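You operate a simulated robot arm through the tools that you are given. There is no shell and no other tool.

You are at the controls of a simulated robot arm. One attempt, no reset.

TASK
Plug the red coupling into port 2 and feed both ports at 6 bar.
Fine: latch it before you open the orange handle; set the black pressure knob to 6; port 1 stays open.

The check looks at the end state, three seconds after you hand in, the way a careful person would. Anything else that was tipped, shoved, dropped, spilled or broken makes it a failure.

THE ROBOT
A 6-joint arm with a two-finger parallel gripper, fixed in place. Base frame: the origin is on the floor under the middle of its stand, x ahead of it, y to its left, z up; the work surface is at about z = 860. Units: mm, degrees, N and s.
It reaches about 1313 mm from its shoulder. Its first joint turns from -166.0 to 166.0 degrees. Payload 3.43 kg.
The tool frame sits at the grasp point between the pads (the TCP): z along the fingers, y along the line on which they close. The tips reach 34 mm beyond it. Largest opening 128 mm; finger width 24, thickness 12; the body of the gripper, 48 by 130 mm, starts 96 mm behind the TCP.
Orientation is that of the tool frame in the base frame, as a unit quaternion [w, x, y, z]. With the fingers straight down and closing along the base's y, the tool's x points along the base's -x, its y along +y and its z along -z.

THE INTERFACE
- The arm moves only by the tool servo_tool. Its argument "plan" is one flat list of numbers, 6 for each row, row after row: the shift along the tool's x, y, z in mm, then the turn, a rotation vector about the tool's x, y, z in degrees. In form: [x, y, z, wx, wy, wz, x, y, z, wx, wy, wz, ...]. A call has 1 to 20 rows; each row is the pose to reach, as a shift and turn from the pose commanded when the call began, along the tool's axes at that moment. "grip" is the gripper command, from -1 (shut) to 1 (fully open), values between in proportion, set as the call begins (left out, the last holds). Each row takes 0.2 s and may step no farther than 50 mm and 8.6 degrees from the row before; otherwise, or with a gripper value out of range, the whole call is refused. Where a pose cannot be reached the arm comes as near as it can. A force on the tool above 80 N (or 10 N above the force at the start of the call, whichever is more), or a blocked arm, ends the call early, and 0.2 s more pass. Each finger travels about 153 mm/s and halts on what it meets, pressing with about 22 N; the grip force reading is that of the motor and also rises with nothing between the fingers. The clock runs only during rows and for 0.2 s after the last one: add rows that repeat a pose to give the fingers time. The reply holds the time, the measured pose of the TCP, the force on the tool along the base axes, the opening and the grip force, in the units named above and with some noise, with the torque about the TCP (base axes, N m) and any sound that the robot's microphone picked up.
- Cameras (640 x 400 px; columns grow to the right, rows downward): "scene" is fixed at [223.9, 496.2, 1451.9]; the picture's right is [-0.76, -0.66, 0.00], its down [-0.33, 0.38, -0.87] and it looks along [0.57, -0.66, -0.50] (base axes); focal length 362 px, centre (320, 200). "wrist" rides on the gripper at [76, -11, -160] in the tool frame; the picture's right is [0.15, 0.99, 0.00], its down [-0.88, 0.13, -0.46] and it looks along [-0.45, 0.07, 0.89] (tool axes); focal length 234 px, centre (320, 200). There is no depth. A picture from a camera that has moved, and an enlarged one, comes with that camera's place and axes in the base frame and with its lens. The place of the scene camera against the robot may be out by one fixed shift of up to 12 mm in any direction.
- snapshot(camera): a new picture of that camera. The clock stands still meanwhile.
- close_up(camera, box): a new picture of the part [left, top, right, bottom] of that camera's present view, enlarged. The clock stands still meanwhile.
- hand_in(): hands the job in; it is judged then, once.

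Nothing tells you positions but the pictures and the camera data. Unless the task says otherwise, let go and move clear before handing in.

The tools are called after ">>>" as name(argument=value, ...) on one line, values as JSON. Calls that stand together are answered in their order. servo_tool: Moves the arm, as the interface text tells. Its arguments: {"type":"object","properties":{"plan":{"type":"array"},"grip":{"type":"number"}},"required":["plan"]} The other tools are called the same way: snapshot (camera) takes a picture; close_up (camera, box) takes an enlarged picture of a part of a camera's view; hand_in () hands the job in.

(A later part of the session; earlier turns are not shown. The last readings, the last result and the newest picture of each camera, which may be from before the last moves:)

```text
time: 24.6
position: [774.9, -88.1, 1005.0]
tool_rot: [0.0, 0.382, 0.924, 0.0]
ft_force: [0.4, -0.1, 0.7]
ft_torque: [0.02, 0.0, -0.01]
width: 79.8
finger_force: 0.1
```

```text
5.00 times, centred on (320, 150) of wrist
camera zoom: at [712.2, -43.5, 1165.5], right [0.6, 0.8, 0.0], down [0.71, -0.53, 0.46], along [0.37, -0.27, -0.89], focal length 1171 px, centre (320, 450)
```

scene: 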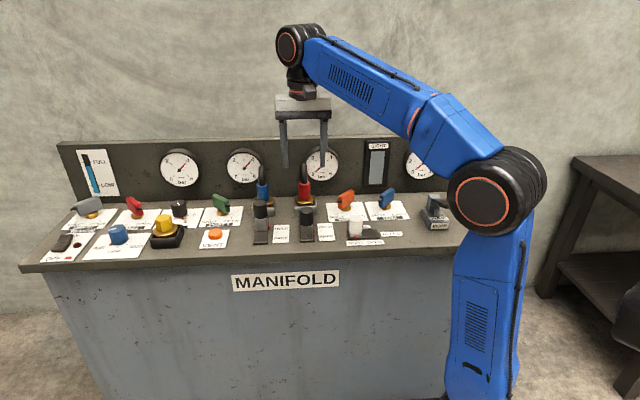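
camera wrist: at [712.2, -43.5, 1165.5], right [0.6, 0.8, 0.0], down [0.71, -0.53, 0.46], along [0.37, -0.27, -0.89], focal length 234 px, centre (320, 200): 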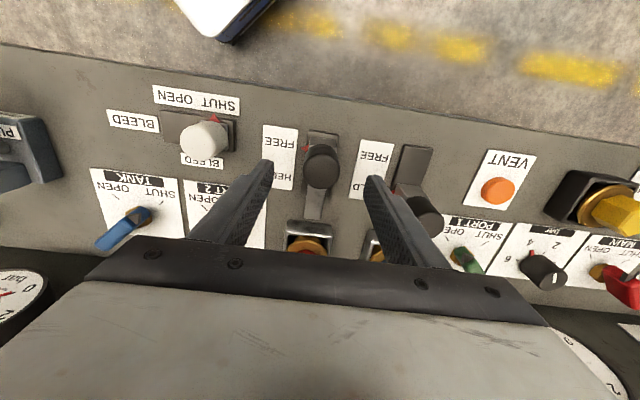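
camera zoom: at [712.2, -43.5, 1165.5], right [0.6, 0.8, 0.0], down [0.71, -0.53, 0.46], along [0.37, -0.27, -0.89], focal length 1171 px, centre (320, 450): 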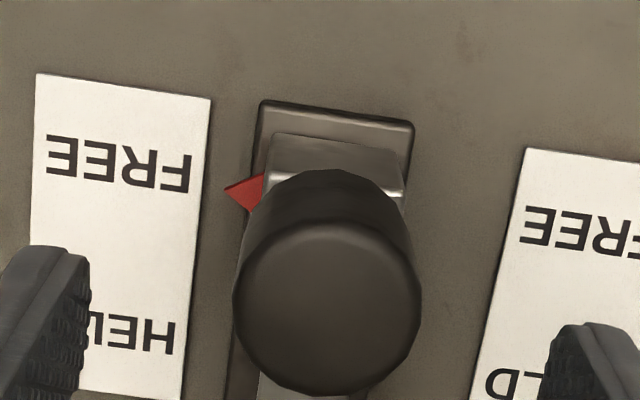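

The knob is about 2 mm further along the row and slightly back. I'll correct, descend to z ≈ 935 around the knob, and check the force.

>>> servo_tool(plan=[-1.5, 1.8, 20, 0, 0, 0, -1.5, 1.8, 40, 0, 0, 0, -1.5, 1.8, 58, 0, 0, 0, -1.5, 1.8, 70, 0, 0, 0, -1.5, 1.8, 70, 0, 0, 0])

>>> snapshot(camera="wrist")

>>> close_up(camera="scene", box=[250, 150, 350, 250])

```text
time: 25.8
position: [775.8, -87.0, 936.3]
tool_rot: [0.0, 0.383, 0.924, 0.0]
ft_force: [0.9, -0.1, -0.4]
ft_torque: [-0.01, 0.01, 0.0]
width: 80.0
finger_force: 0.0
```

```text
taken
camera wrist: at [714.6, -43.0, 1096.4], right [0.6, 0.8, 0.0], down [0.71, -0.53, 0.46], along [0.37, -0.27, -0.89], focal length 234 px, centre (320, 200)
```

wrist: 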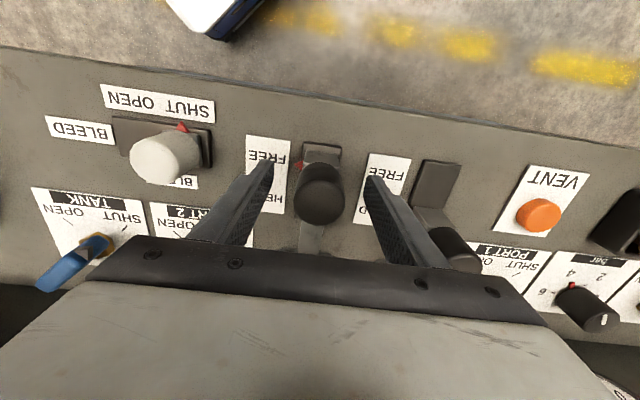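

```text
4.00 times, centred on (300, 200) of scene
camera zoom: at [223.9, 496.2, 1451.9], right [-0.76, -0.66, 0.0], down [-0.33, 0.38, -0.87], along [0.57, -0.66, -0.5], focal length 1447 px, centre (400, 200)
```

zoom: 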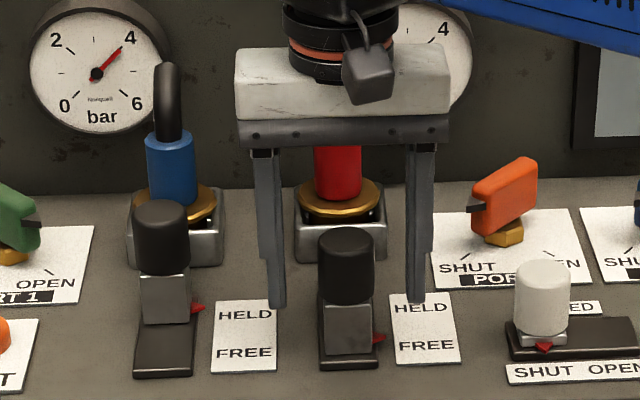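

The fingers flank the latch knob. I'll close on it.

>>> servo_tool(plan=[0, 0, 0, 0, 0, 0, 0, 0, 0, 0, 0, 0, 0, 0, 0, 0, 0, 0], grip=-1)

>>> close_up(camera="scene", box=[250, 150, 350, 250])

```text
time: 26.6
position: [777.0, -87.3, 936.9]
tool_rot: [0.0, 0.382, 0.924, 0.0]
ft_force: [-3.9, -2.3, -4.9]
ft_torque: [0.21, -0.82, 0.0]
width: 37.9
finger_force: 45.2
```

```text
4.00 times, centred on (300, 200) of scene
camera zoom: at [223.9, 496.2, 1451.9], right [-0.76, -0.66, 0.0], down [-0.33, 0.38, -0.87], along [0.57, -0.66, -0.5], focal length 1447 px, centre (400, 200)
```

zoom: 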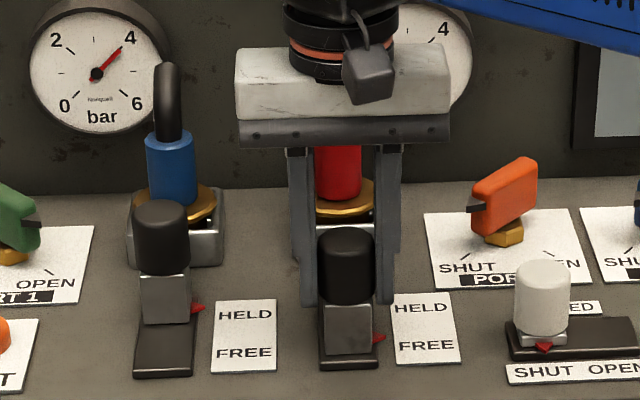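

The knob is gripped (37.9 mm). I'll slide it toward the socket, watching for resistance and any sound.

>>> servo_tool(plan=[-5, 0, 0, 0, 0, 0, -10, 0, 0, 0, 0, 0, -15, 0, 0, 0, 0, 0, -20, 0, 0, 0, 0, 0, -25, 0, 0, 0, 0, 0, -30, 0, 0, 0, 0, 0, -35, 0, 0, 0, 0, 0, -39, 0, 0, 0, 0, 0, -39, 0, 0, 0, 0, 0])

>>> close_up(camera="scene", box=[250, 150, 350, 250])

>>> snapshot(camera="wrist")

```text
time: 28.6
position: [803.2, -114.8, 936.2]
tool_rot: [0.0, 0.382, 0.924, 0.0]
ft_force: [-4.5, -5.7, -14.9]
ft_torque: [0.95, 0.03, 0.05]
width: 37.9
finger_force: 45.4
```

```text
4.00 times, centred on (300, 200) of scene
camera zoom: at [223.9, 496.2, 1451.9], right [-0.76, -0.66, 0.0], down [-0.33, 0.38, -0.87], along [0.57, -0.66, -0.5], focal length 1447 px, centre (400, 200)
```

zoom: 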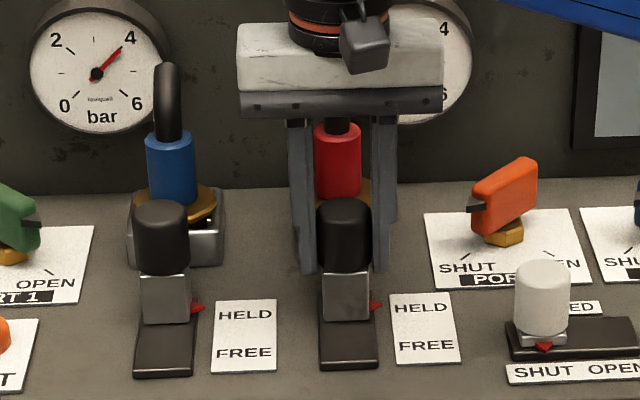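

```text
taken
camera wrist: at [742.6, -71.1, 1096.6], right [0.6, 0.8, 0.0], down [0.72, -0.53, 0.46], along [0.37, -0.27, -0.89], focal length 234 px, centre (320, 200)
```

wrist: 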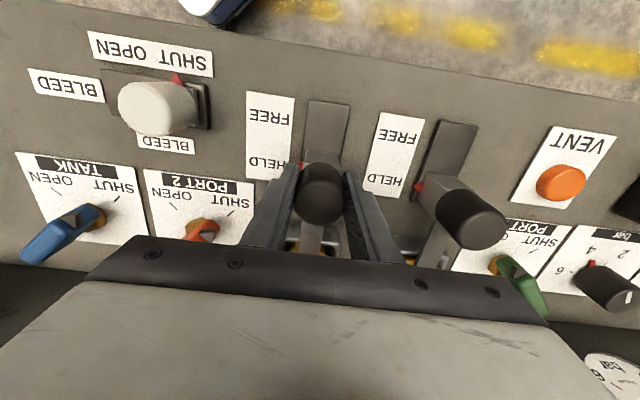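

The latch has slid about 38 mm and needs roughly 5 mm more to match latch 1. I'll keep sliding in small steps with a slight sideways easing.

>>> servo_tool(plan=[-2, -0.4, 0.5, 0, 0, 0, -4, -0.7, 0.8, 0, 0, 0, -6, -0.9, 0.8, 0, 0, 0, -7.5, -0.9, 0.8, 0, 0, 0, -7.5, -0.9, 0.8, 0, 0, 0])

>>> close_up(camera="scene", box=[250, 150, 350, 250])

>>> snapshot(camera="wrist")

```text
time: 29.8
position: [809.0, -119.1, 936.5]
tool_rot: [0.0, 0.381, 0.925, 0.0]
ft_force: [-7.4, 21.9, -2.4]
ft_torque: [-0.48, 0.28, 0.5]
width: 37.7
finger_force: 44.9
```

```text
4.00 times, centred on (300, 200) of scene
camera zoom: at [223.9, 496.2, 1451.9], right [-0.76, -0.66, 0.0], down [-0.33, 0.38, -0.87], along [0.57, -0.66, -0.5], focal length 1447 px, centre (400, 200)
```

zoom: 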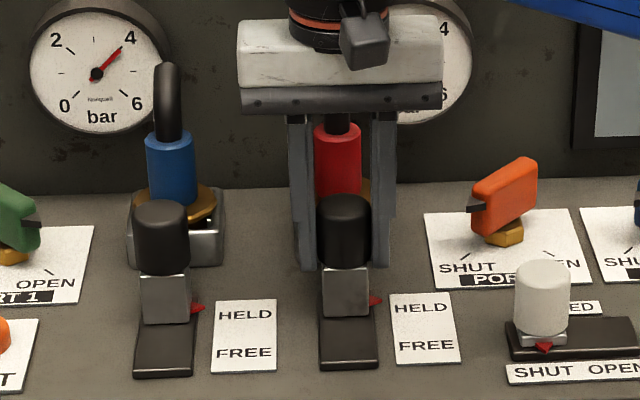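

```text
taken
camera wrist: at [746.3, -75.2, 1096.6], right [0.59, 0.8, 0.0], down [0.72, -0.53, 0.46], along [0.37, -0.27, -0.89], focal length 234 px, centre (320, 200)
```

wrist: 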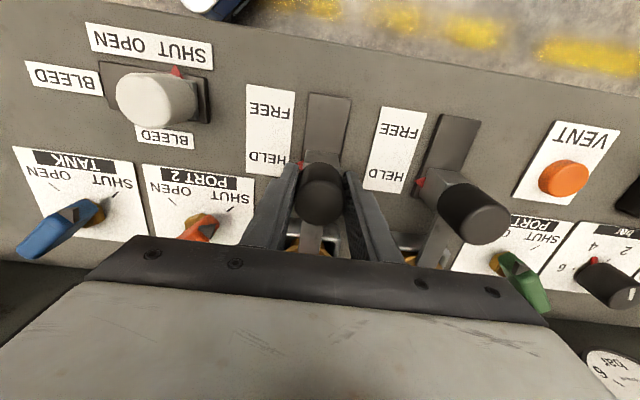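

Resistance of about 21 N shows the end stop, and the pointer now lines up with HELD just as latch 1 does. I'll back off the push slightly, release and rise to verify.

>>> servo_tool(plan=[0.8, 0, 0, 0, 0, 0, 0.8, 0, 0, 0, 0, 0])

>>> servo_tool(plan=[0, 0, 0, 0, 0, 0, 0, 0, 0, 0, 0, 0, 0, 0, -20, 0, 0, 0, 0, 0, -50, 0, 0, 0, 0, 0, -90, 0, 0, 0, 0, 0, -130, 0, 0, 0, 0, 0, -150, 0, 0, 0, 0, 0, -150, 0, 0, 0], grip=0.25)

>>> close_up(camera="scene", box=[250, 150, 350, 250])

>>> snapshot(camera="wrist")

>>> close_up(camera="wrist", box=[220, 60, 420, 220])

```text
time: 30.4
position: [809.3, -119.0, 936.2]
tool_rot: [0.001, 0.383, 0.924, 0.0]
ft_force: [5.8, 21.4, 4.4]
ft_torque: [0.33, 1.01, -0.12]
width: 37.6
finger_force: 45.0
```

```text
time: 32.2
position: [808.4, -119.2, 1083.3]
tool_rot: [0.0, 0.383, 0.924, 0.0]
ft_force: [-0.5, -1.7, -0.5]
ft_torque: [0.01, 0.0, 0.02]
width: 80.2
finger_force: 0.1
```

```text
4.00 times, centred on (300, 200) of scene
camera zoom: at [223.9, 496.2, 1451.9], right [-0.76, -0.66, 0.0], down [-0.33, 0.38, -0.87], along [0.57, -0.66, -0.5], focal length 1447 px, centre (400, 200)
```

zoom: 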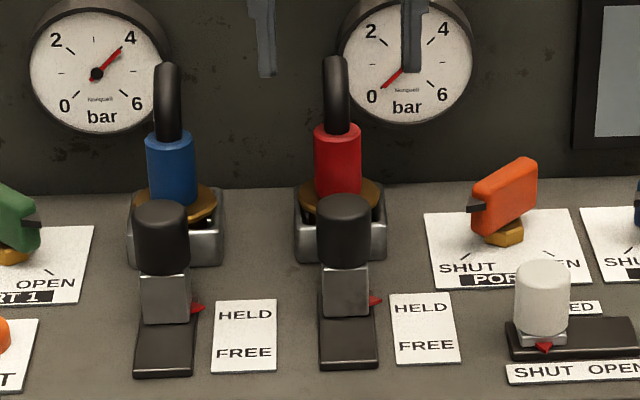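

```text
taken
camera wrist: at [747.0, -75.3, 1244.5], right [0.6, 0.8, 0.0], down [0.72, -0.53, 0.46], along [0.37, -0.27, -0.89], focal length 234 px, centre (320, 200)
```

wrist: 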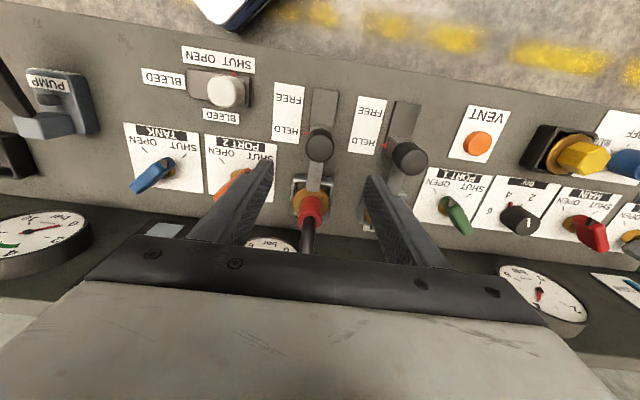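

```text
2.50 times, centred on (320, 140) of wrist
camera zoom: at [747.0, -75.3, 1244.5], right [0.6, 0.8, 0.0], down [0.72, -0.53, 0.46], along [0.37, -0.27, -0.89], focal length 585 px, centre (320, 350)
```

zoom: 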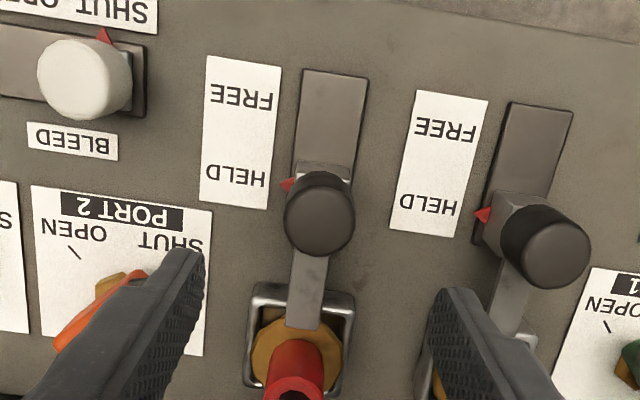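

Latch 2 is at HELD with its bar over the red flange, matching latch 1. Next is the orange PORT 2 handle, pivot at about (781, -272), lying along base y; I'll go above it while turning the gripper 45° to straddle it.

>>> servo_tool(plan=[0, -25, 0, 0, 0, 7.5, 0, -60, 0, 0, 0, 15, 0, -95, 0, 0, 0, 22.5, 0, -127, 0, 0, 0, 30, -30, -127, 0, 0, 0, 37.5, -60, -127, 0, 0, 0, 45, -88, -127, 0, 0, 0, 45, -88, -127, 0, 0, 0, 45])

>>> snapshot(camera="wrist")

>>> close_up(camera="wrist", box=[240, 60, 420, 200])

>>> snapshot(camera="scene")

```text
time: 34.0
position: [779.4, -271.9, 1086.4]
tool_rot: [-0.001, 0.707, 0.707, 0.0]
ft_force: [-0.2, -0.2, -0.6]
ft_torque: [0.0, 0.0, -0.02]
width: 80.3
finger_force: 0.0
```

```text
taken
camera wrist: at [767.8, -198.1, 1246.4], right [0.99, 0.15, 0.0], down [0.13, -0.88, 0.46], along [0.07, -0.45, -0.89], focal length 234 px, centre (320, 200)
```

wrist: 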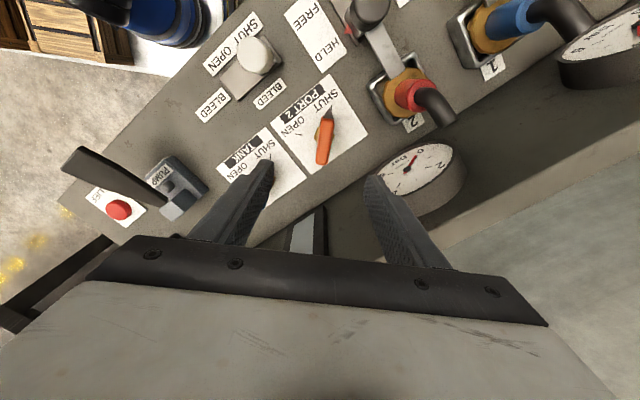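

```text
2.86 times, centred on (330, 130) of wrist
camera zoom: at [767.8, -198.1, 1246.4], right [0.99, 0.15, 0.0], down [0.13, -0.88, 0.46], along [0.07, -0.45, -0.89], focal length 669 px, centre (291, 400)
```

zoom: 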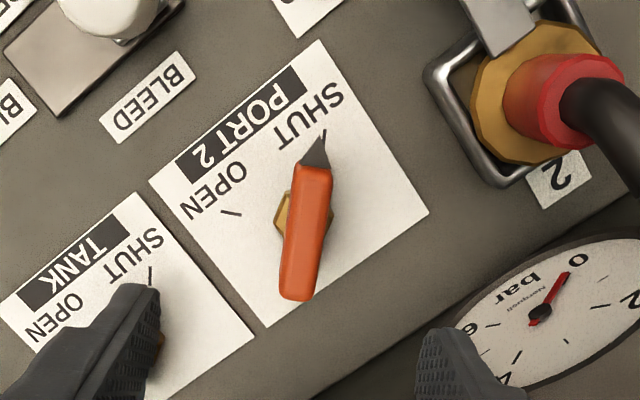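

```text
taken
```

scene: 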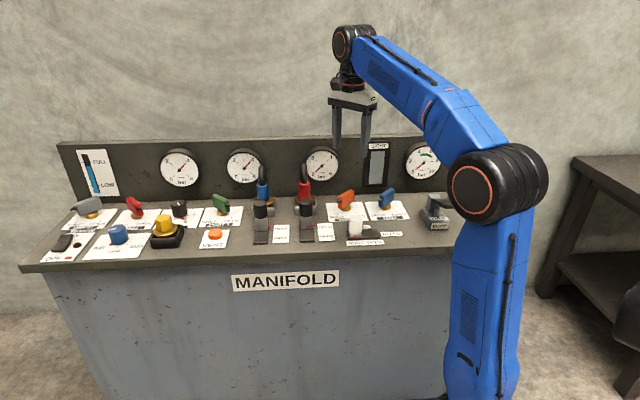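

The handle is centred at about (786, -271.5), about 17 mm thick with its top near z ≈ 922, tip pointing to SHUT. I'll shift over it and go down part way to verify.

>>> servo_tool(plan=[0, 6.5, 30, 0, 0, 0, 0, 6.5, 65, 0, 0, 0, 0, 6.5, 100, 0, 0, 0, 0, 6.5, 100, 0, 0, 0], grip=0.0)

>>> snapshot(camera="wrist")

>>> close_up(camera="wrist", box=[250, 100, 390, 220])

>>> close_up(camera="scene", box=[290, 140, 410, 230])

```text
time: 35.0
position: [788.8, -272.0, 987.4]
tool_rot: [0.0, 0.707, 0.707, 0.0]
ft_force: [0.1, -0.3, 0.9]
ft_torque: [0.01, 0.01, -0.01]
width: 64.0
finger_force: 0.1
```

```text
taken
camera wrist: at [776.2, -197.7, 1147.1], right [0.99, 0.15, 0.0], down [0.13, -0.88, 0.46], along [0.07, -0.45, -0.89], focal length 234 px, centre (320, 200)
```

wrist: 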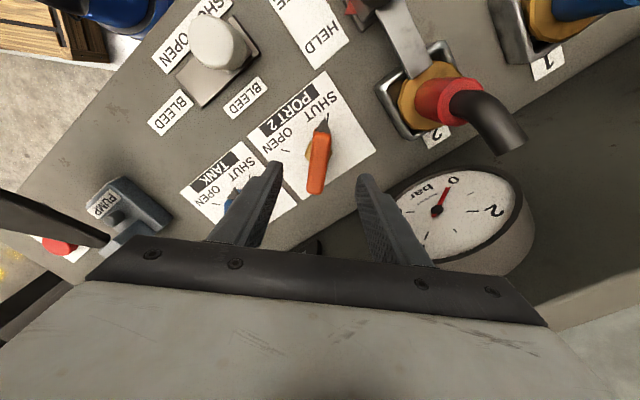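

```text
3.33 times, centred on (320, 160) of wrist
camera zoom: at [776.2, -197.7, 1147.1], right [0.99, 0.15, 0.0], down [0.13, -0.88, 0.46], along [0.07, -0.45, -0.89], focal length 781 px, centre (320, 333)
```

zoom: 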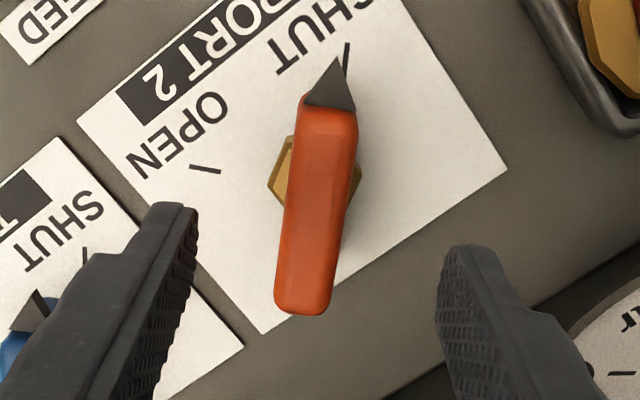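

```text
4.44 times, centred on (350, 185) of scene
camera zoom: at [223.9, 496.2, 1451.9], right [-0.76, -0.66, 0.0], down [-0.33, 0.38, -0.87], along [0.57, -0.66, -0.5], focal length 1608 px, centre (187, 267)
```

zoom: 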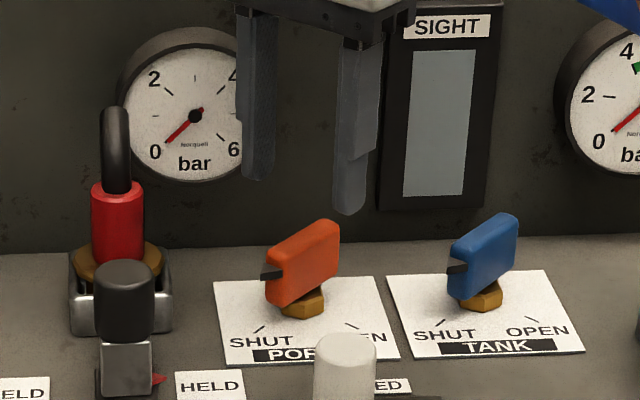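

The handle lies about 1.3 mm to one side of the tool axis. I'll correct and descend to z ≈ 928 so the pads overlap the orange part but stay above the brass hex.

>>> servo_tool(plan=[0, -1.4, 20, 0, 0, 0, 0, -1.4, 40, 0, 0, 0, 0, -1.4, 54, 0, 0, 0, 0, -1.4, 60, 0, 0, 0, 0, -1.4, 60, 0, 0, 0])

>>> snapshot(camera="wrist")

>>> close_up(camera="scene", box=[290, 140, 410, 230])

```text
time: 36.2
position: [786.6, -273.2, 926.7]
tool_rot: [0.0, 0.707, 0.707, 0.0]
ft_force: [0.2, -0.3, -0.4]
ft_torque: [-0.02, 0.0, -0.01]
width: 63.9
finger_force: 0.1
```

```text
taken
camera wrist: at [774.8, -198.3, 1086.5], right [0.99, 0.15, 0.0], down [0.13, -0.88, 0.46], along [0.07, -0.45, -0.89], focal length 234 px, centre (320, 200)
```

wrist: 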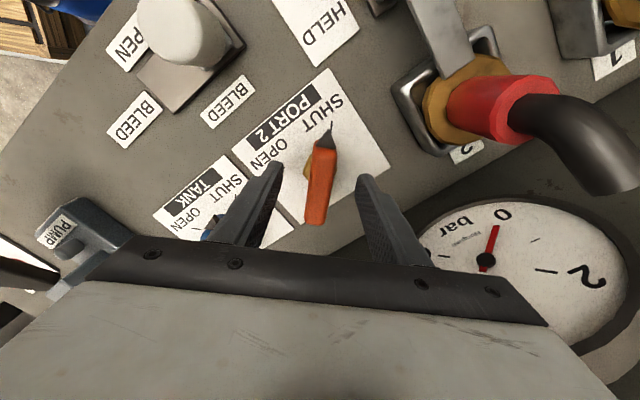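

```text
4.44 times, centred on (350, 185) of scene
camera zoom: at [223.9, 496.2, 1451.9], right [-0.76, -0.66, 0.0], down [-0.33, 0.38, -0.87], along [0.57, -0.66, -0.5], focal length 1608 px, centre (187, 267)
```

zoom: 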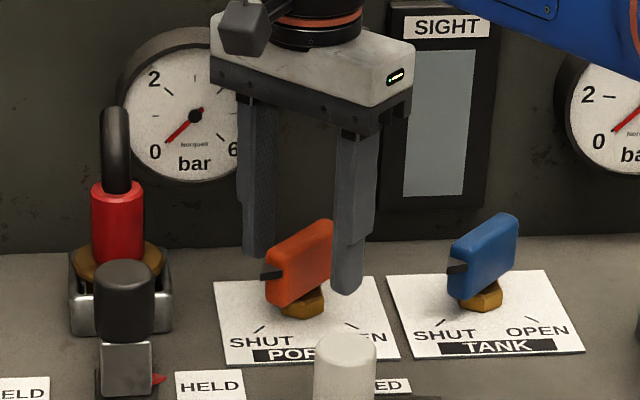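

The fingers straddle the orange handle. I'll close on it and hold.

>>> servo_tool(plan=[0, 0, 0, 0, 0, 0, 0, 0, 0, 0, 0, 0, 0, 0, 0, 0, 0, 0], grip=-1)

>>> snapshot(camera="wrist")

>>> close_up(camera="scene", box=[290, 140, 410, 230])

```text
time: 37.0
position: [785.8, -273.0, 926.3]
tool_rot: [0.0, 0.707, 0.707, 0.0]
ft_force: [-2.7, 0.8, -2.3]
ft_torque: [-0.14, 0.01, 0.01]
width: 19.1
finger_force: 45.0
```

```text
taken
camera wrist: at [774.7, -198.3, 1086.6], right [0.99, 0.15, 0.0], down [0.13, -0.88, 0.46], along [0.07, -0.45, -0.89], focal length 234 px, centre (320, 200)
```

wrist: 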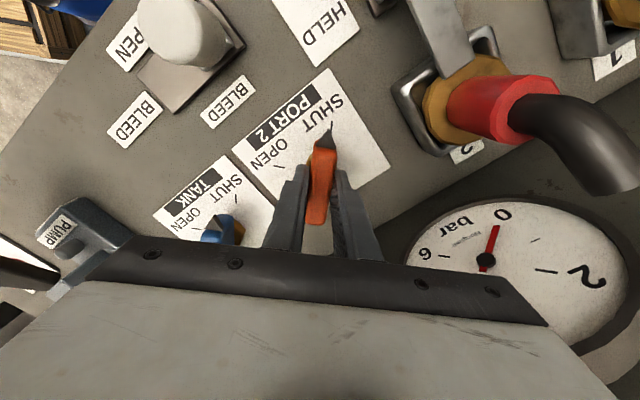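

```text
4.44 times, centred on (350, 185) of scene
camera zoom: at [223.9, 496.2, 1451.9], right [-0.76, -0.66, 0.0], down [-0.33, 0.38, -0.87], along [0.57, -0.66, -0.5], focal length 1608 px, centre (187, 267)
```

zoom: 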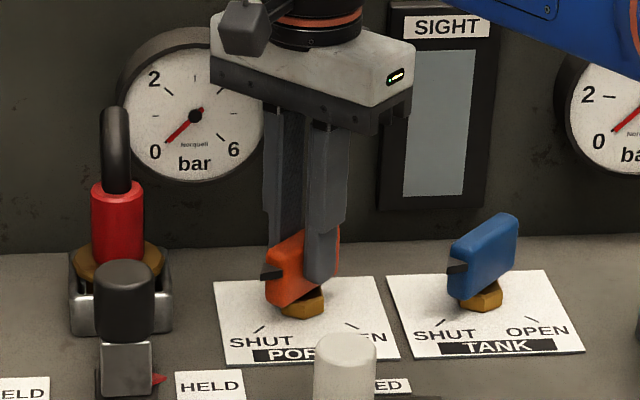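

The handle is gripped (19.1 mm). I'll turn it counter-clockwise seen from above, first 30° to see how it responds.

>>> servo_tool(plan=[0, 0, 0, 0, 0, -5, 0, 0, 0, 0, 0, -10, 0, 0, 0, 0, 0, -15, 0, 0, 0, 0, 0, -20, 0, 0, 0, 0, 0, -25, 0, 0, 0, 0, 0, -30, 0, 0, 0, 0, 0, -30])

>>> snapshot(camera="wrist")

>>> close_up(camera="scene", box=[290, 140, 410, 230])

```text
time: 38.6
position: [786.3, -274.3, 927.3]
tool_rot: [0.0, 0.499, 0.866, 0.001]
ft_force: [-10.4, -2.8, -2.0]
ft_torque: [-0.42, -0.11, 0.01]
width: 18.9
finger_force: 44.8
```

```text
taken
camera wrist: at [737.6, -214.3, 1086.5], right [0.78, 0.62, 0.0], down [0.55, -0.7, 0.46], along [0.28, -0.36, -0.89], focal length 234 px, centre (320, 200)
```

wrist: 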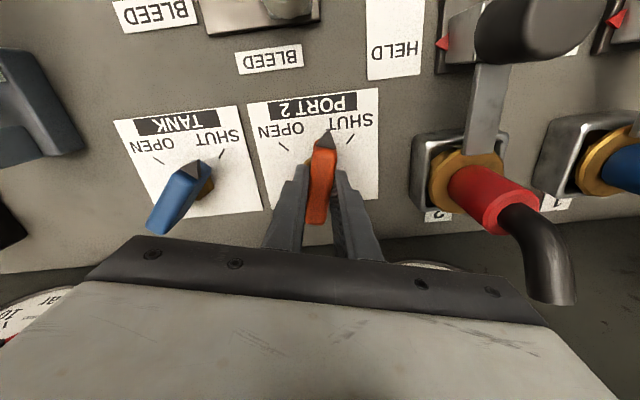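

```text
4.44 times, centred on (350, 185) of scene
camera zoom: at [223.9, 496.2, 1451.9], right [-0.76, -0.66, 0.0], down [-0.33, 0.38, -0.87], along [0.57, -0.66, -0.5], focal length 1608 px, centre (187, 267)
```

zoom: 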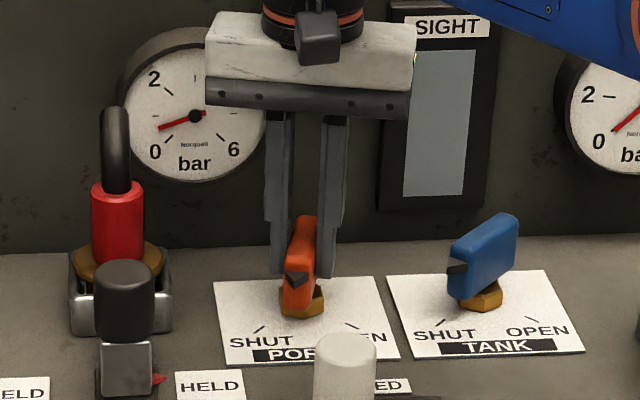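

The handle turns and the port 2 gauge begins to rise. There is a slight sideways force, so I'll ease by under 1 mm and continue the remaining 60°.

>>> servo_tool(plan=[0.4, -0.7, 0, 0, 0, -5, 0.4, -0.7, 0, 0, 0, -10, 0.4, -0.7, 0, 0, 0, -15, 0.4, -0.7, 0, 0, 0, -20, 0.4, -0.7, 0, 0, 0, -25, 0.4, -0.7, 0, 0, 0, -30, 0.4, -0.7, 0, 0, 0, -35, 0.4, -0.7, 0, 0, 0, -40, 0.4, -0.7, 0, 0, 0, -45, 0.4, -0.7, 0, 0, 0, -50, 0.4, -0.7, 0, 0, 0, -55, 0.4, -0.7, 0, 0, 0, -58, 0.4, -0.7, 0, 0, 0, -58])

>>> snapshot(camera="wrist")

>>> close_up(camera="scene", box=[290, 140, 410, 230])

```text
time: 41.4
position: [784.6, -273.5, 926.5]
tool_rot: [0.0, 0.017, 1.0, 0.0]
ft_force: [-1.4, -34.6, 4.6]
ft_torque: [-0.69, -1.12, -0.05]
width: 18.9
finger_force: 45.1
```

```text
taken
camera wrist: at [708.4, -284.0, 1086.6], right [-0.11, 0.99, 0.0], down [0.88, 0.1, 0.46], along [0.45, 0.05, -0.89], focal length 234 px, centre (320, 200)
```

wrist: 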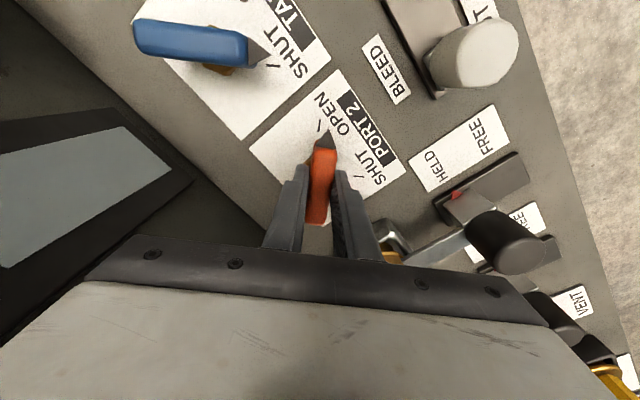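

```text
4.44 times, centred on (350, 185) of scene
camera zoom: at [223.9, 496.2, 1451.9], right [-0.76, -0.66, 0.0], down [-0.33, 0.38, -0.87], along [0.57, -0.66, -0.5], focal length 1608 px, centre (187, 267)
```

zoom: 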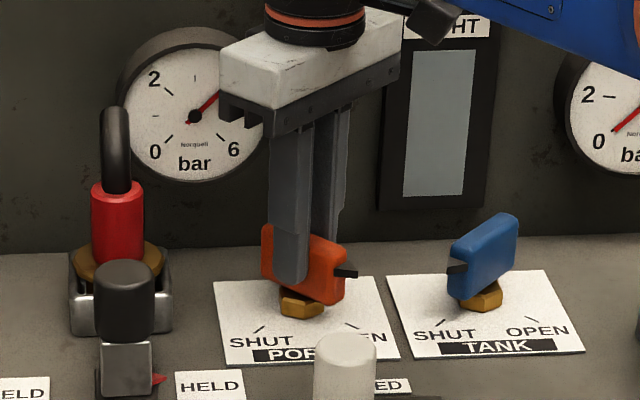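

The handle points at the OPEN tick and the port 2 gauge reads about 4. I'll relieve the sideways load, add the last 2–3°, then check the result.

>>> servo_tool(plan=[0, -0.6, 0, 0, 0, -1, 0, -1.2, 0, 0, 0, -2.5, 0, -1.2, 0, 0, 0, -2.5])

>>> close_up(camera="wrist", box=[250, 60, 420, 200])

```text
time: 42.2
position: [786.3, -273.4, 926.8]
tool_rot: [0.0, -0.005, 1.0, 0.001]
ft_force: [-2.9, -26.4, 3.9]
ft_torque: [-0.59, -0.49, -0.64]
width: 18.9
finger_force: 45.0
```

```text
2.86 times, centred on (335, 130) of wrist
camera zoom: at [708.9, -287.5, 1086.6], right [-0.16, 0.99, 0.0], down [0.88, 0.14, 0.46], along [0.45, 0.07, -0.89], focal length 669 px, centre (277, 400)
```

zoom: 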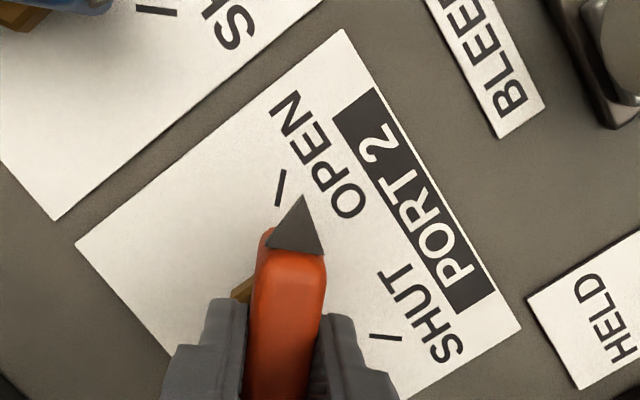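

The torque shows the OPEN stop is reached. I'll release the handle and rise, then check the gauges.

>>> servo_tool(plan=[0, 0, 0, 0, 0, 0, 0, 0, 0, 0, 0, 0, 0, 0, -20, 0, 0, 0, 0, 0, -55, 0, 0, 0, 0, 0, -95, 0, 0, 0, 0, 0, -140, 0, 0, 0, 0, 0, -175, 0, 0, 0, 0, 0, -175, 0, 0, 0], grip=0.0)

>>> snapshot(camera="wrist")

>>> snapshot(camera="scene")

>>> close_up(camera="scene", box=[140, 140, 300, 240])

>>> close_up(camera="scene", box=[270, 140, 410, 240])

```text
time: 44.0
position: [788.3, -272.4, 1101.1]
tool_rot: [0.0, -0.005, 1.0, 0.0]
ft_force: [0.5, -0.5, 0.9]
ft_torque: [0.0, -0.02, 0.0]
width: 64.0
finger_force: 0.0
```

```text
taken
camera wrist: at [712.3, -286.5, 1261.3], right [-0.16, 0.99, 0.0], down [0.88, 0.14, 0.46], along [0.45, 0.07, -0.89], focal length 234 px, centre (320, 200)
```

wrist: 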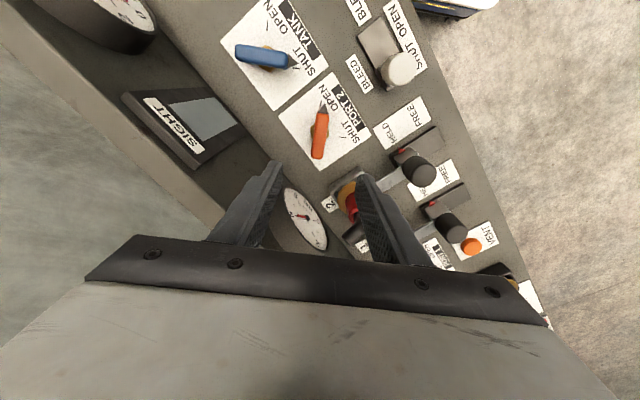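

```text
taken
```

scene: 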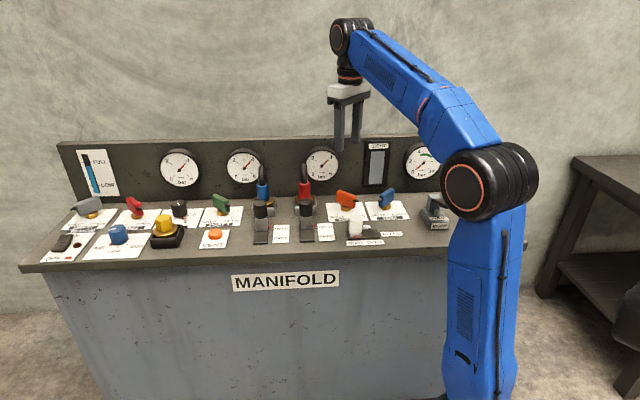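

```text
4.00 times, centred on (220, 190) of scene
camera zoom: at [223.9, 496.2, 1451.9], right [-0.76, -0.66, 0.0], down [-0.33, 0.38, -0.87], along [0.57, -0.66, -0.5], focal length 1447 px, centre (720, 240)
```

zoom: 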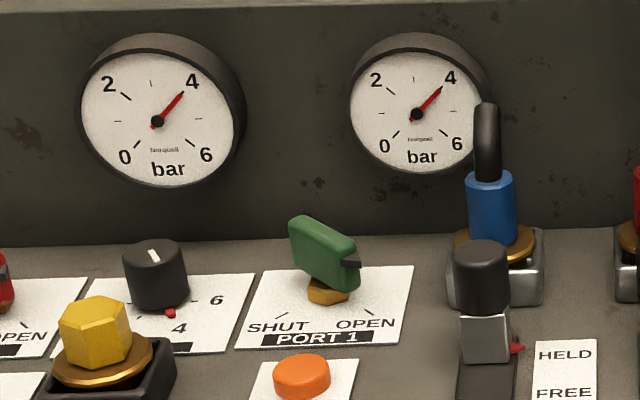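

```text
4.00 times, centred on (340, 190) of scene
camera zoom: at [223.9, 496.2, 1451.9], right [-0.76, -0.66, 0.0], down [-0.33, 0.38, -0.87], along [0.57, -0.66, -0.5], focal length 1447 px, centre (240, 240)
```

zoom: 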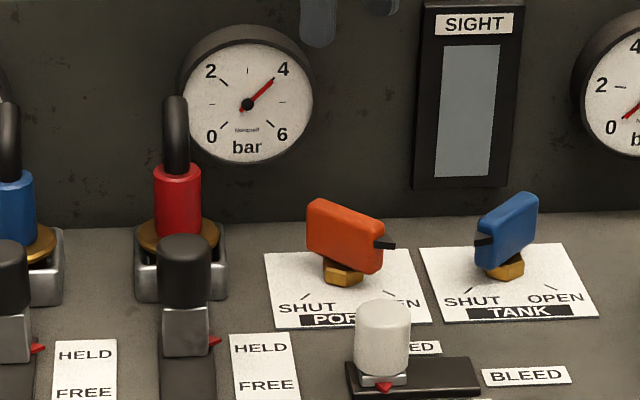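

Both port gauges now read 4 bar, the red coupling is held and the orange handle is OPEN. Next is the black pressure knob near (1122, 93); I'll travel high along the console and turn the gripper back 45° on the way.

>>> servo_tool(plan=[-15, 16, -5, 0, 0, 7.5, -43, 46, -10, 0, 0, 15, -72, 77, -10, 0, 0, 22.5, -100, 108, -10, 0, 0, 30, -129, 139, -10, 0, 0, 37.5, -158, 170, -10, 0, 0, 45, -187, 200, -10, 0, 0, 45, -216, 231, -10, 0, 0, 45, -245, 262, -10, 0, 0, 45, -273, 293, -10, 0, 0, 45, -300, 322, -10, 0, 0, 45, -315, 338, -10, 0, 0, 45, -315, 338, -10, 0, 0, 45])

>>> snapshot(camera="wrist")

>>> close_up(camera="wrist", box=[250, 50, 450, 210])

>>> snapshot(camera="scene")

```text
time: 46.8
position: [1036.7, 52.2, 1049.1]
tool_rot: [0.002, 0.379, 0.926, 0.001]
ft_force: [0.4, -0.3, 0.0]
ft_torque: [-0.03, 0.01, -0.02]
width: 64.1
finger_force: 0.2
out of reach, approached as far as the arm can: row 7, 8, 9, 10, 11, 12, 13
```

```text
taken
camera wrist: at [973.8, 96.0, 1209.8], right [0.59, 0.81, 0.0], down [0.72, -0.52, 0.46], along [0.37, -0.27, -0.89], focal length 234 px, centre (320, 200)
```

wrist: 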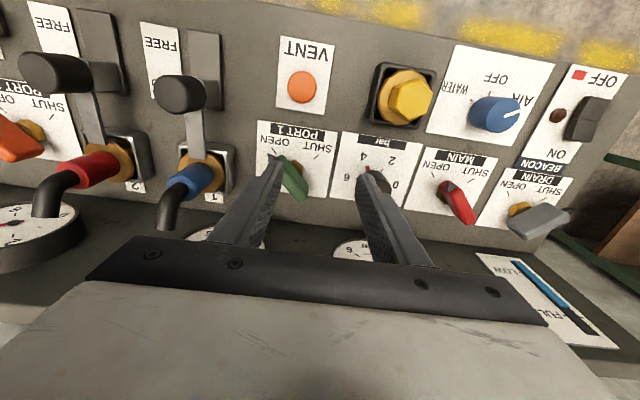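

```text
2.50 times, centred on (350, 130) of wrist
camera zoom: at [973.8, 96.0, 1209.8], right [0.59, 0.81, 0.0], down [0.72, -0.52, 0.46], along [0.37, -0.27, -0.89], focal length 585 px, centre (245, 375)
```

zoom: 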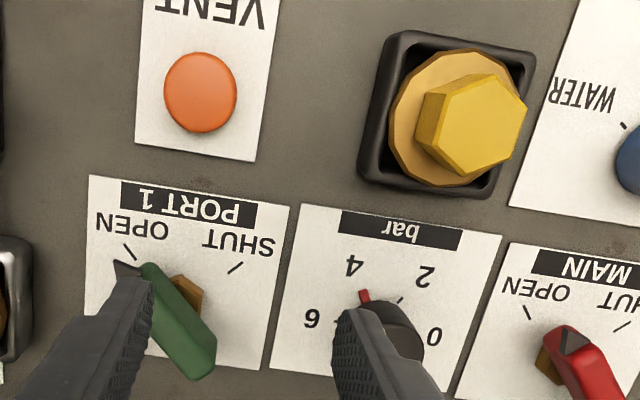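

```text
taken
```

scene: 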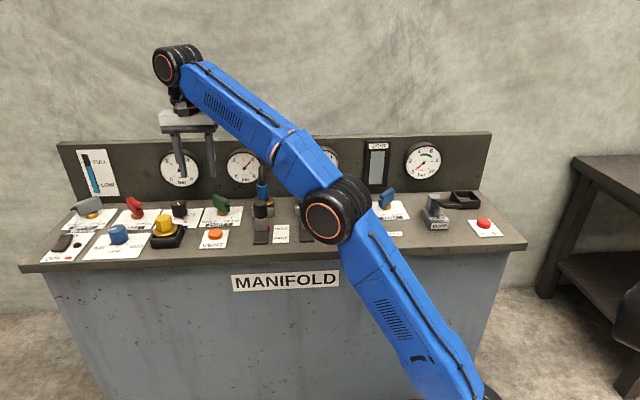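

The black knob is near the arm's reach limit with the tool vertical: it stopped short at (1037, 52, 1049). The knob reads 4 now, and 6 is about 60° counter-clockwise from above. I'll back up to a reachable pose first, then tilt the fingers outward to gain reach.

>>> servo_tool(plan=[23.3, -29.8, 0, 0, 0, 0, 46.6, -59.6, 0, 0, 0, 0, 69.9, -89.4, 0, 0, 0, 0, 93.2, -119.2, 0, 0, 0, 0, 93.2, -119.2, 0, 0, 0, 0])

>>> snapshot(camera="wrist")

```text
time: 48.0
position: [886.6, 32.0, 1052.6]
tool_rot: [0.001, 0.379, 0.925, -0.001]
ft_force: [1.2, 0.0, 0.6]
ft_torque: [0.01, 0.02, -0.04]
width: 63.7
finger_force: 0.0
```

```text
taken
camera wrist: at [824.8, 76.8, 1212.4], right [0.59, 0.81, 0.0], down [0.72, -0.52, 0.46], along [0.37, -0.27, -0.89], focal length 234 px, centre (320, 200)
```

wrist: 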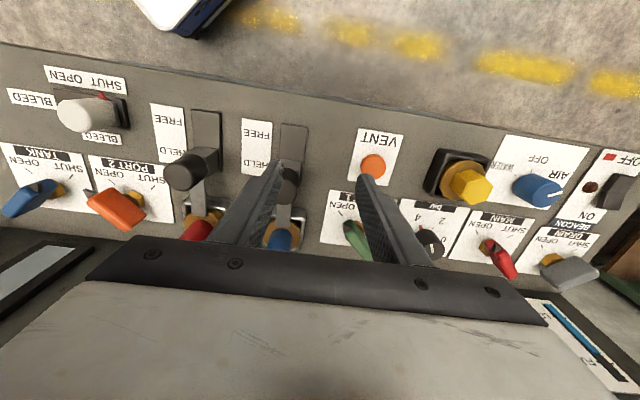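

The arm is back in reach. I'll tilt the fingers 20° toward the back panel and approach over the black knob, aiming for (1110, 75, 1010) before looking.

>>> servo_tool(plan=[-18.4, 26.8, 6, 0, -4, 0, -36.9, 53.5, 12, 0, -8, 0, -55.3, 80.3, 18, 0, -12, 0, -73.7, 107, 24, 0, -16, 0, -92.1, 133.8, 30, 0, -20, 0, -110.6, 160.5, 36, 0, -20, 0, -129, 187.3, 42, 0, -20, 0, -129, 187.3, 42, 0, -20, 0])

>>> snapshot(camera="wrist")

>>> close_up(camera="wrist", box=[260, 60, 440, 200])

>>> snapshot(camera="scene")

```text
time: 49.8
position: [1113.7, 76.9, 1010.8]
tool_rot: [0.16, 0.372, 0.912, -0.065]
ft_force: [0.1, 0.3, -0.5]
ft_torque: [-0.02, -0.01, -0.02]
width: 63.9
finger_force: 0.1
```

```text
taken
camera wrist: at [1015.4, 155.9, 1136.1], right [0.59, 0.8, -0.05], down [0.57, -0.38, 0.73], along [0.57, -0.46, -0.68], focal length 234 px, centre (320, 200)
```

wrist: 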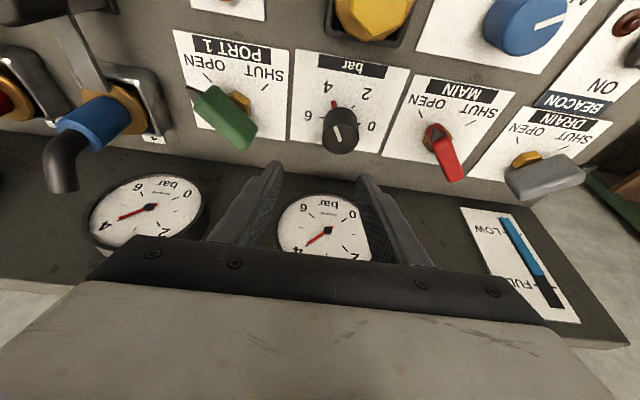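

```text
2.86 times, centred on (350, 130) of wrist
camera zoom: at [1015.4, 155.9, 1136.1], right [0.59, 0.8, -0.05], down [0.57, -0.38, 0.73], along [0.57, -0.46, -0.68], focal length 669 px, centre (234, 400)
```

zoom: 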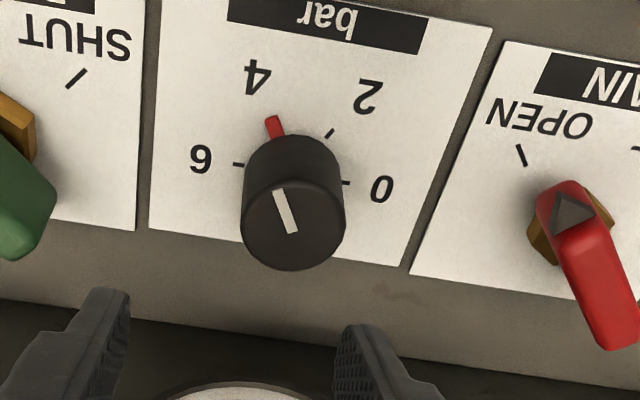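

```text
taken
```

scene: 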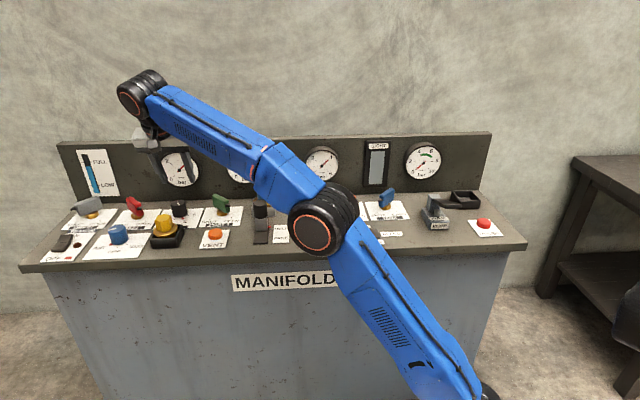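

The knob is clearly visible now: its red pointer is on 4, centre at about (1141, 78), top at z ≈ 904, about 41 mm across. I'll move over it while descending to z ≈ 953 and check the alignment.

>>> servo_tool(plan=[2.8, 7, 20.3, 0, 0, 0, 5.6, 14.1, 40.5, 0, 0, 0, 8.7, 20.1, 58.6, 0, 0, 0, 8.7, 20.1, 58.6, 0, 0, 0], grip=0.05)

>>> snapshot(camera="wrist")

>>> close_up(camera="wrist", box=[240, 60, 420, 200])

>>> close_up(camera="scene", box=[100, 120, 260, 240])

```text
time: 50.8
position: [1134.8, 82.2, 952.9]
tool_rot: [0.16, 0.373, 0.912, -0.066]
ft_force: [-0.3, 0.2, 0.8]
ft_torque: [0.01, -0.02, 0.0]
width: 67.3
finger_force: 0.0
```

```text
taken
camera wrist: at [1037.1, 161.3, 1078.1], right [0.59, 0.8, -0.05], down [0.57, -0.38, 0.73], along [0.57, -0.46, -0.68], focal length 234 px, centre (320, 200)
```

wrist: 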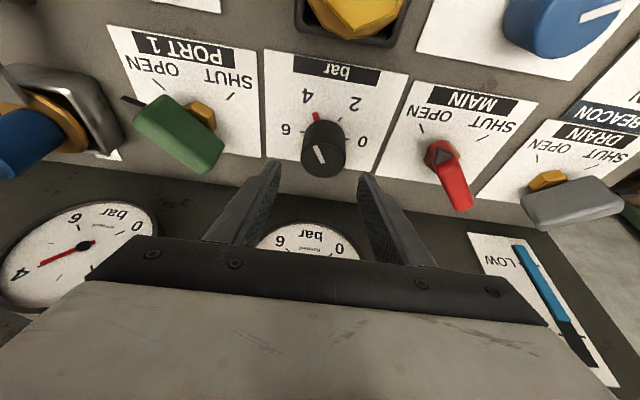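

```text
2.86 times, centred on (330, 130) of wrist
camera zoom: at [1037.1, 161.3, 1078.1], right [0.59, 0.8, -0.05], down [0.57, -0.38, 0.73], along [0.57, -0.46, -0.68], focal length 669 px, centre (291, 400)
```

zoom: 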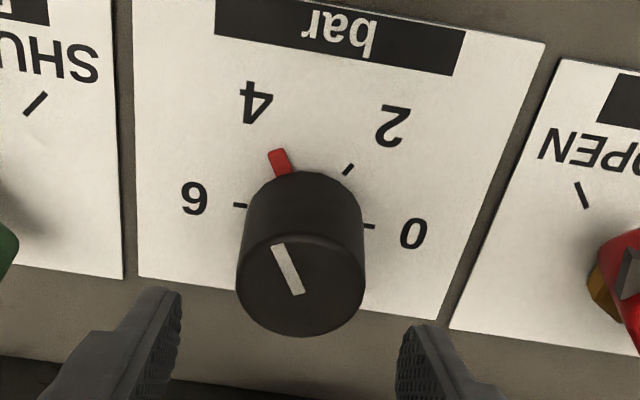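

```text
3.33 times, centred on (180, 180) of scene
camera zoom: at [223.9, 496.2, 1451.9], right [-0.76, -0.66, 0.0], down [-0.33, 0.38, -0.87], along [0.57, -0.66, -0.5], focal length 1206 px, centre (787, 267)
```

zoom: 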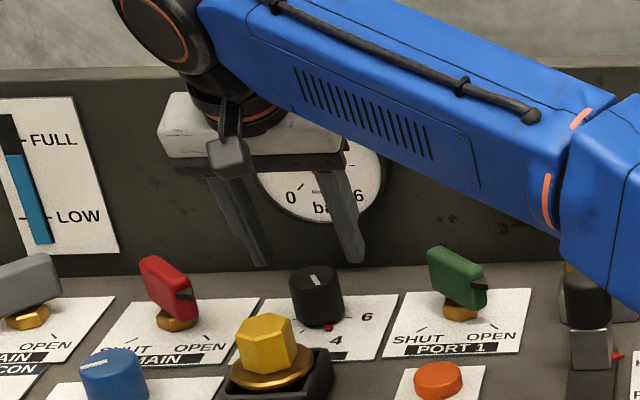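

The gripper is aligned with the knob within about 1 mm. I'll descend around it to z ≈ 903.

>>> servo_tool(plan=[5.3, 0.8, 15.5, 0, 0, 0, 10.6, 0.8, 31, 0, 0, 0, 14.3, 0.8, 41, 0, 0, 0, 16.4, 0.8, 47, 0, 0, 0, 16.4, 0.8, 47, 0, 0, 0])

>>> snapshot(camera="wrist")

>>> close_up(camera="scene", box=[100, 120, 260, 240])

```text
time: 52.0
position: [1137.1, 83.2, 904.1]
tool_rot: [0.161, 0.372, 0.912, -0.066]
ft_force: [0.2, -0.5, -0.1]
ft_torque: [0.03, 0.02, 0.0]
width: 67.0
finger_force: 0.1
```

```text
taken
camera wrist: at [1039.1, 161.7, 1029.2], right [0.59, 0.8, -0.05], down [0.57, -0.38, 0.73], along [0.57, -0.46, -0.68], focal length 234 px, centre (320, 200)
```

wrist: 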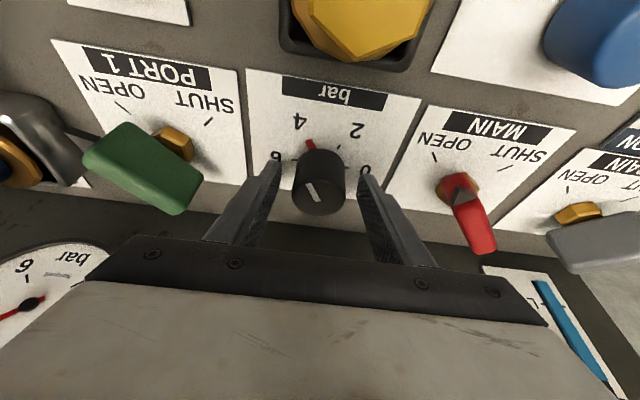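

```text
3.33 times, centred on (180, 180) of scene
camera zoom: at [223.9, 496.2, 1451.9], right [-0.76, -0.66, 0.0], down [-0.33, 0.38, -0.87], along [0.57, -0.66, -0.5], focal length 1206 px, centre (787, 267)
```

zoom: 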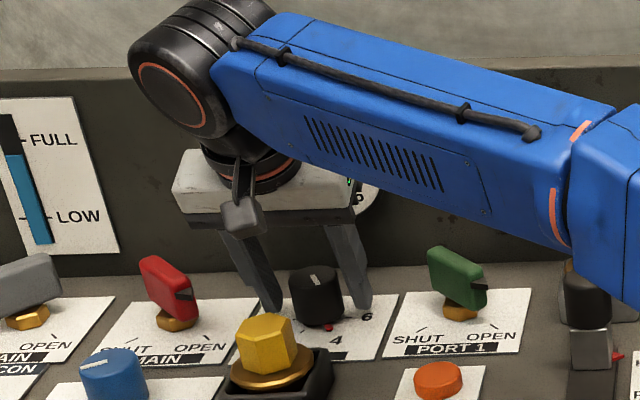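

The fingers flank the knob with no contact. I'll close on it.

>>> servo_tool(plan=[0, 0, 0, 0, 0, 0, 0, 0, 0, 0, 0, 0, 0, 0, 0, 0, 0, 0], grip=-1)

>>> snapshot(camera="wrist")

```text
time: 52.8
position: [1137.2, 82.5, 904.2]
tool_rot: [0.16, 0.373, 0.911, -0.066]
ft_force: [-11.0, -6.0, -4.8]
ft_torque: [0.54, -0.4, -0.08]
width: 41.9
finger_force: 44.5
```

```text
taken
camera wrist: at [1038.9, 161.3, 1029.3], right [0.6, 0.8, -0.05], down [0.57, -0.38, 0.73], along [0.57, -0.46, -0.68], focal length 234 px, centre (320, 200)
```

wrist: 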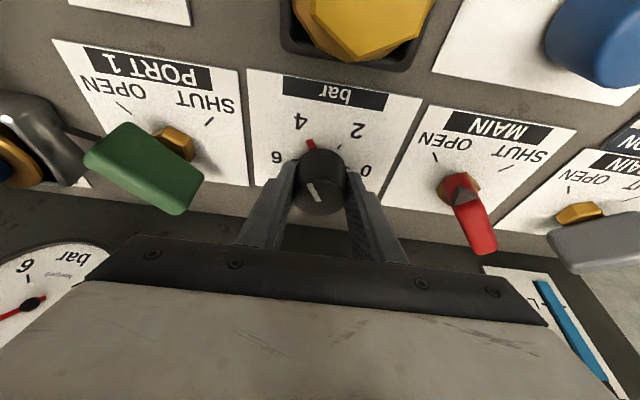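

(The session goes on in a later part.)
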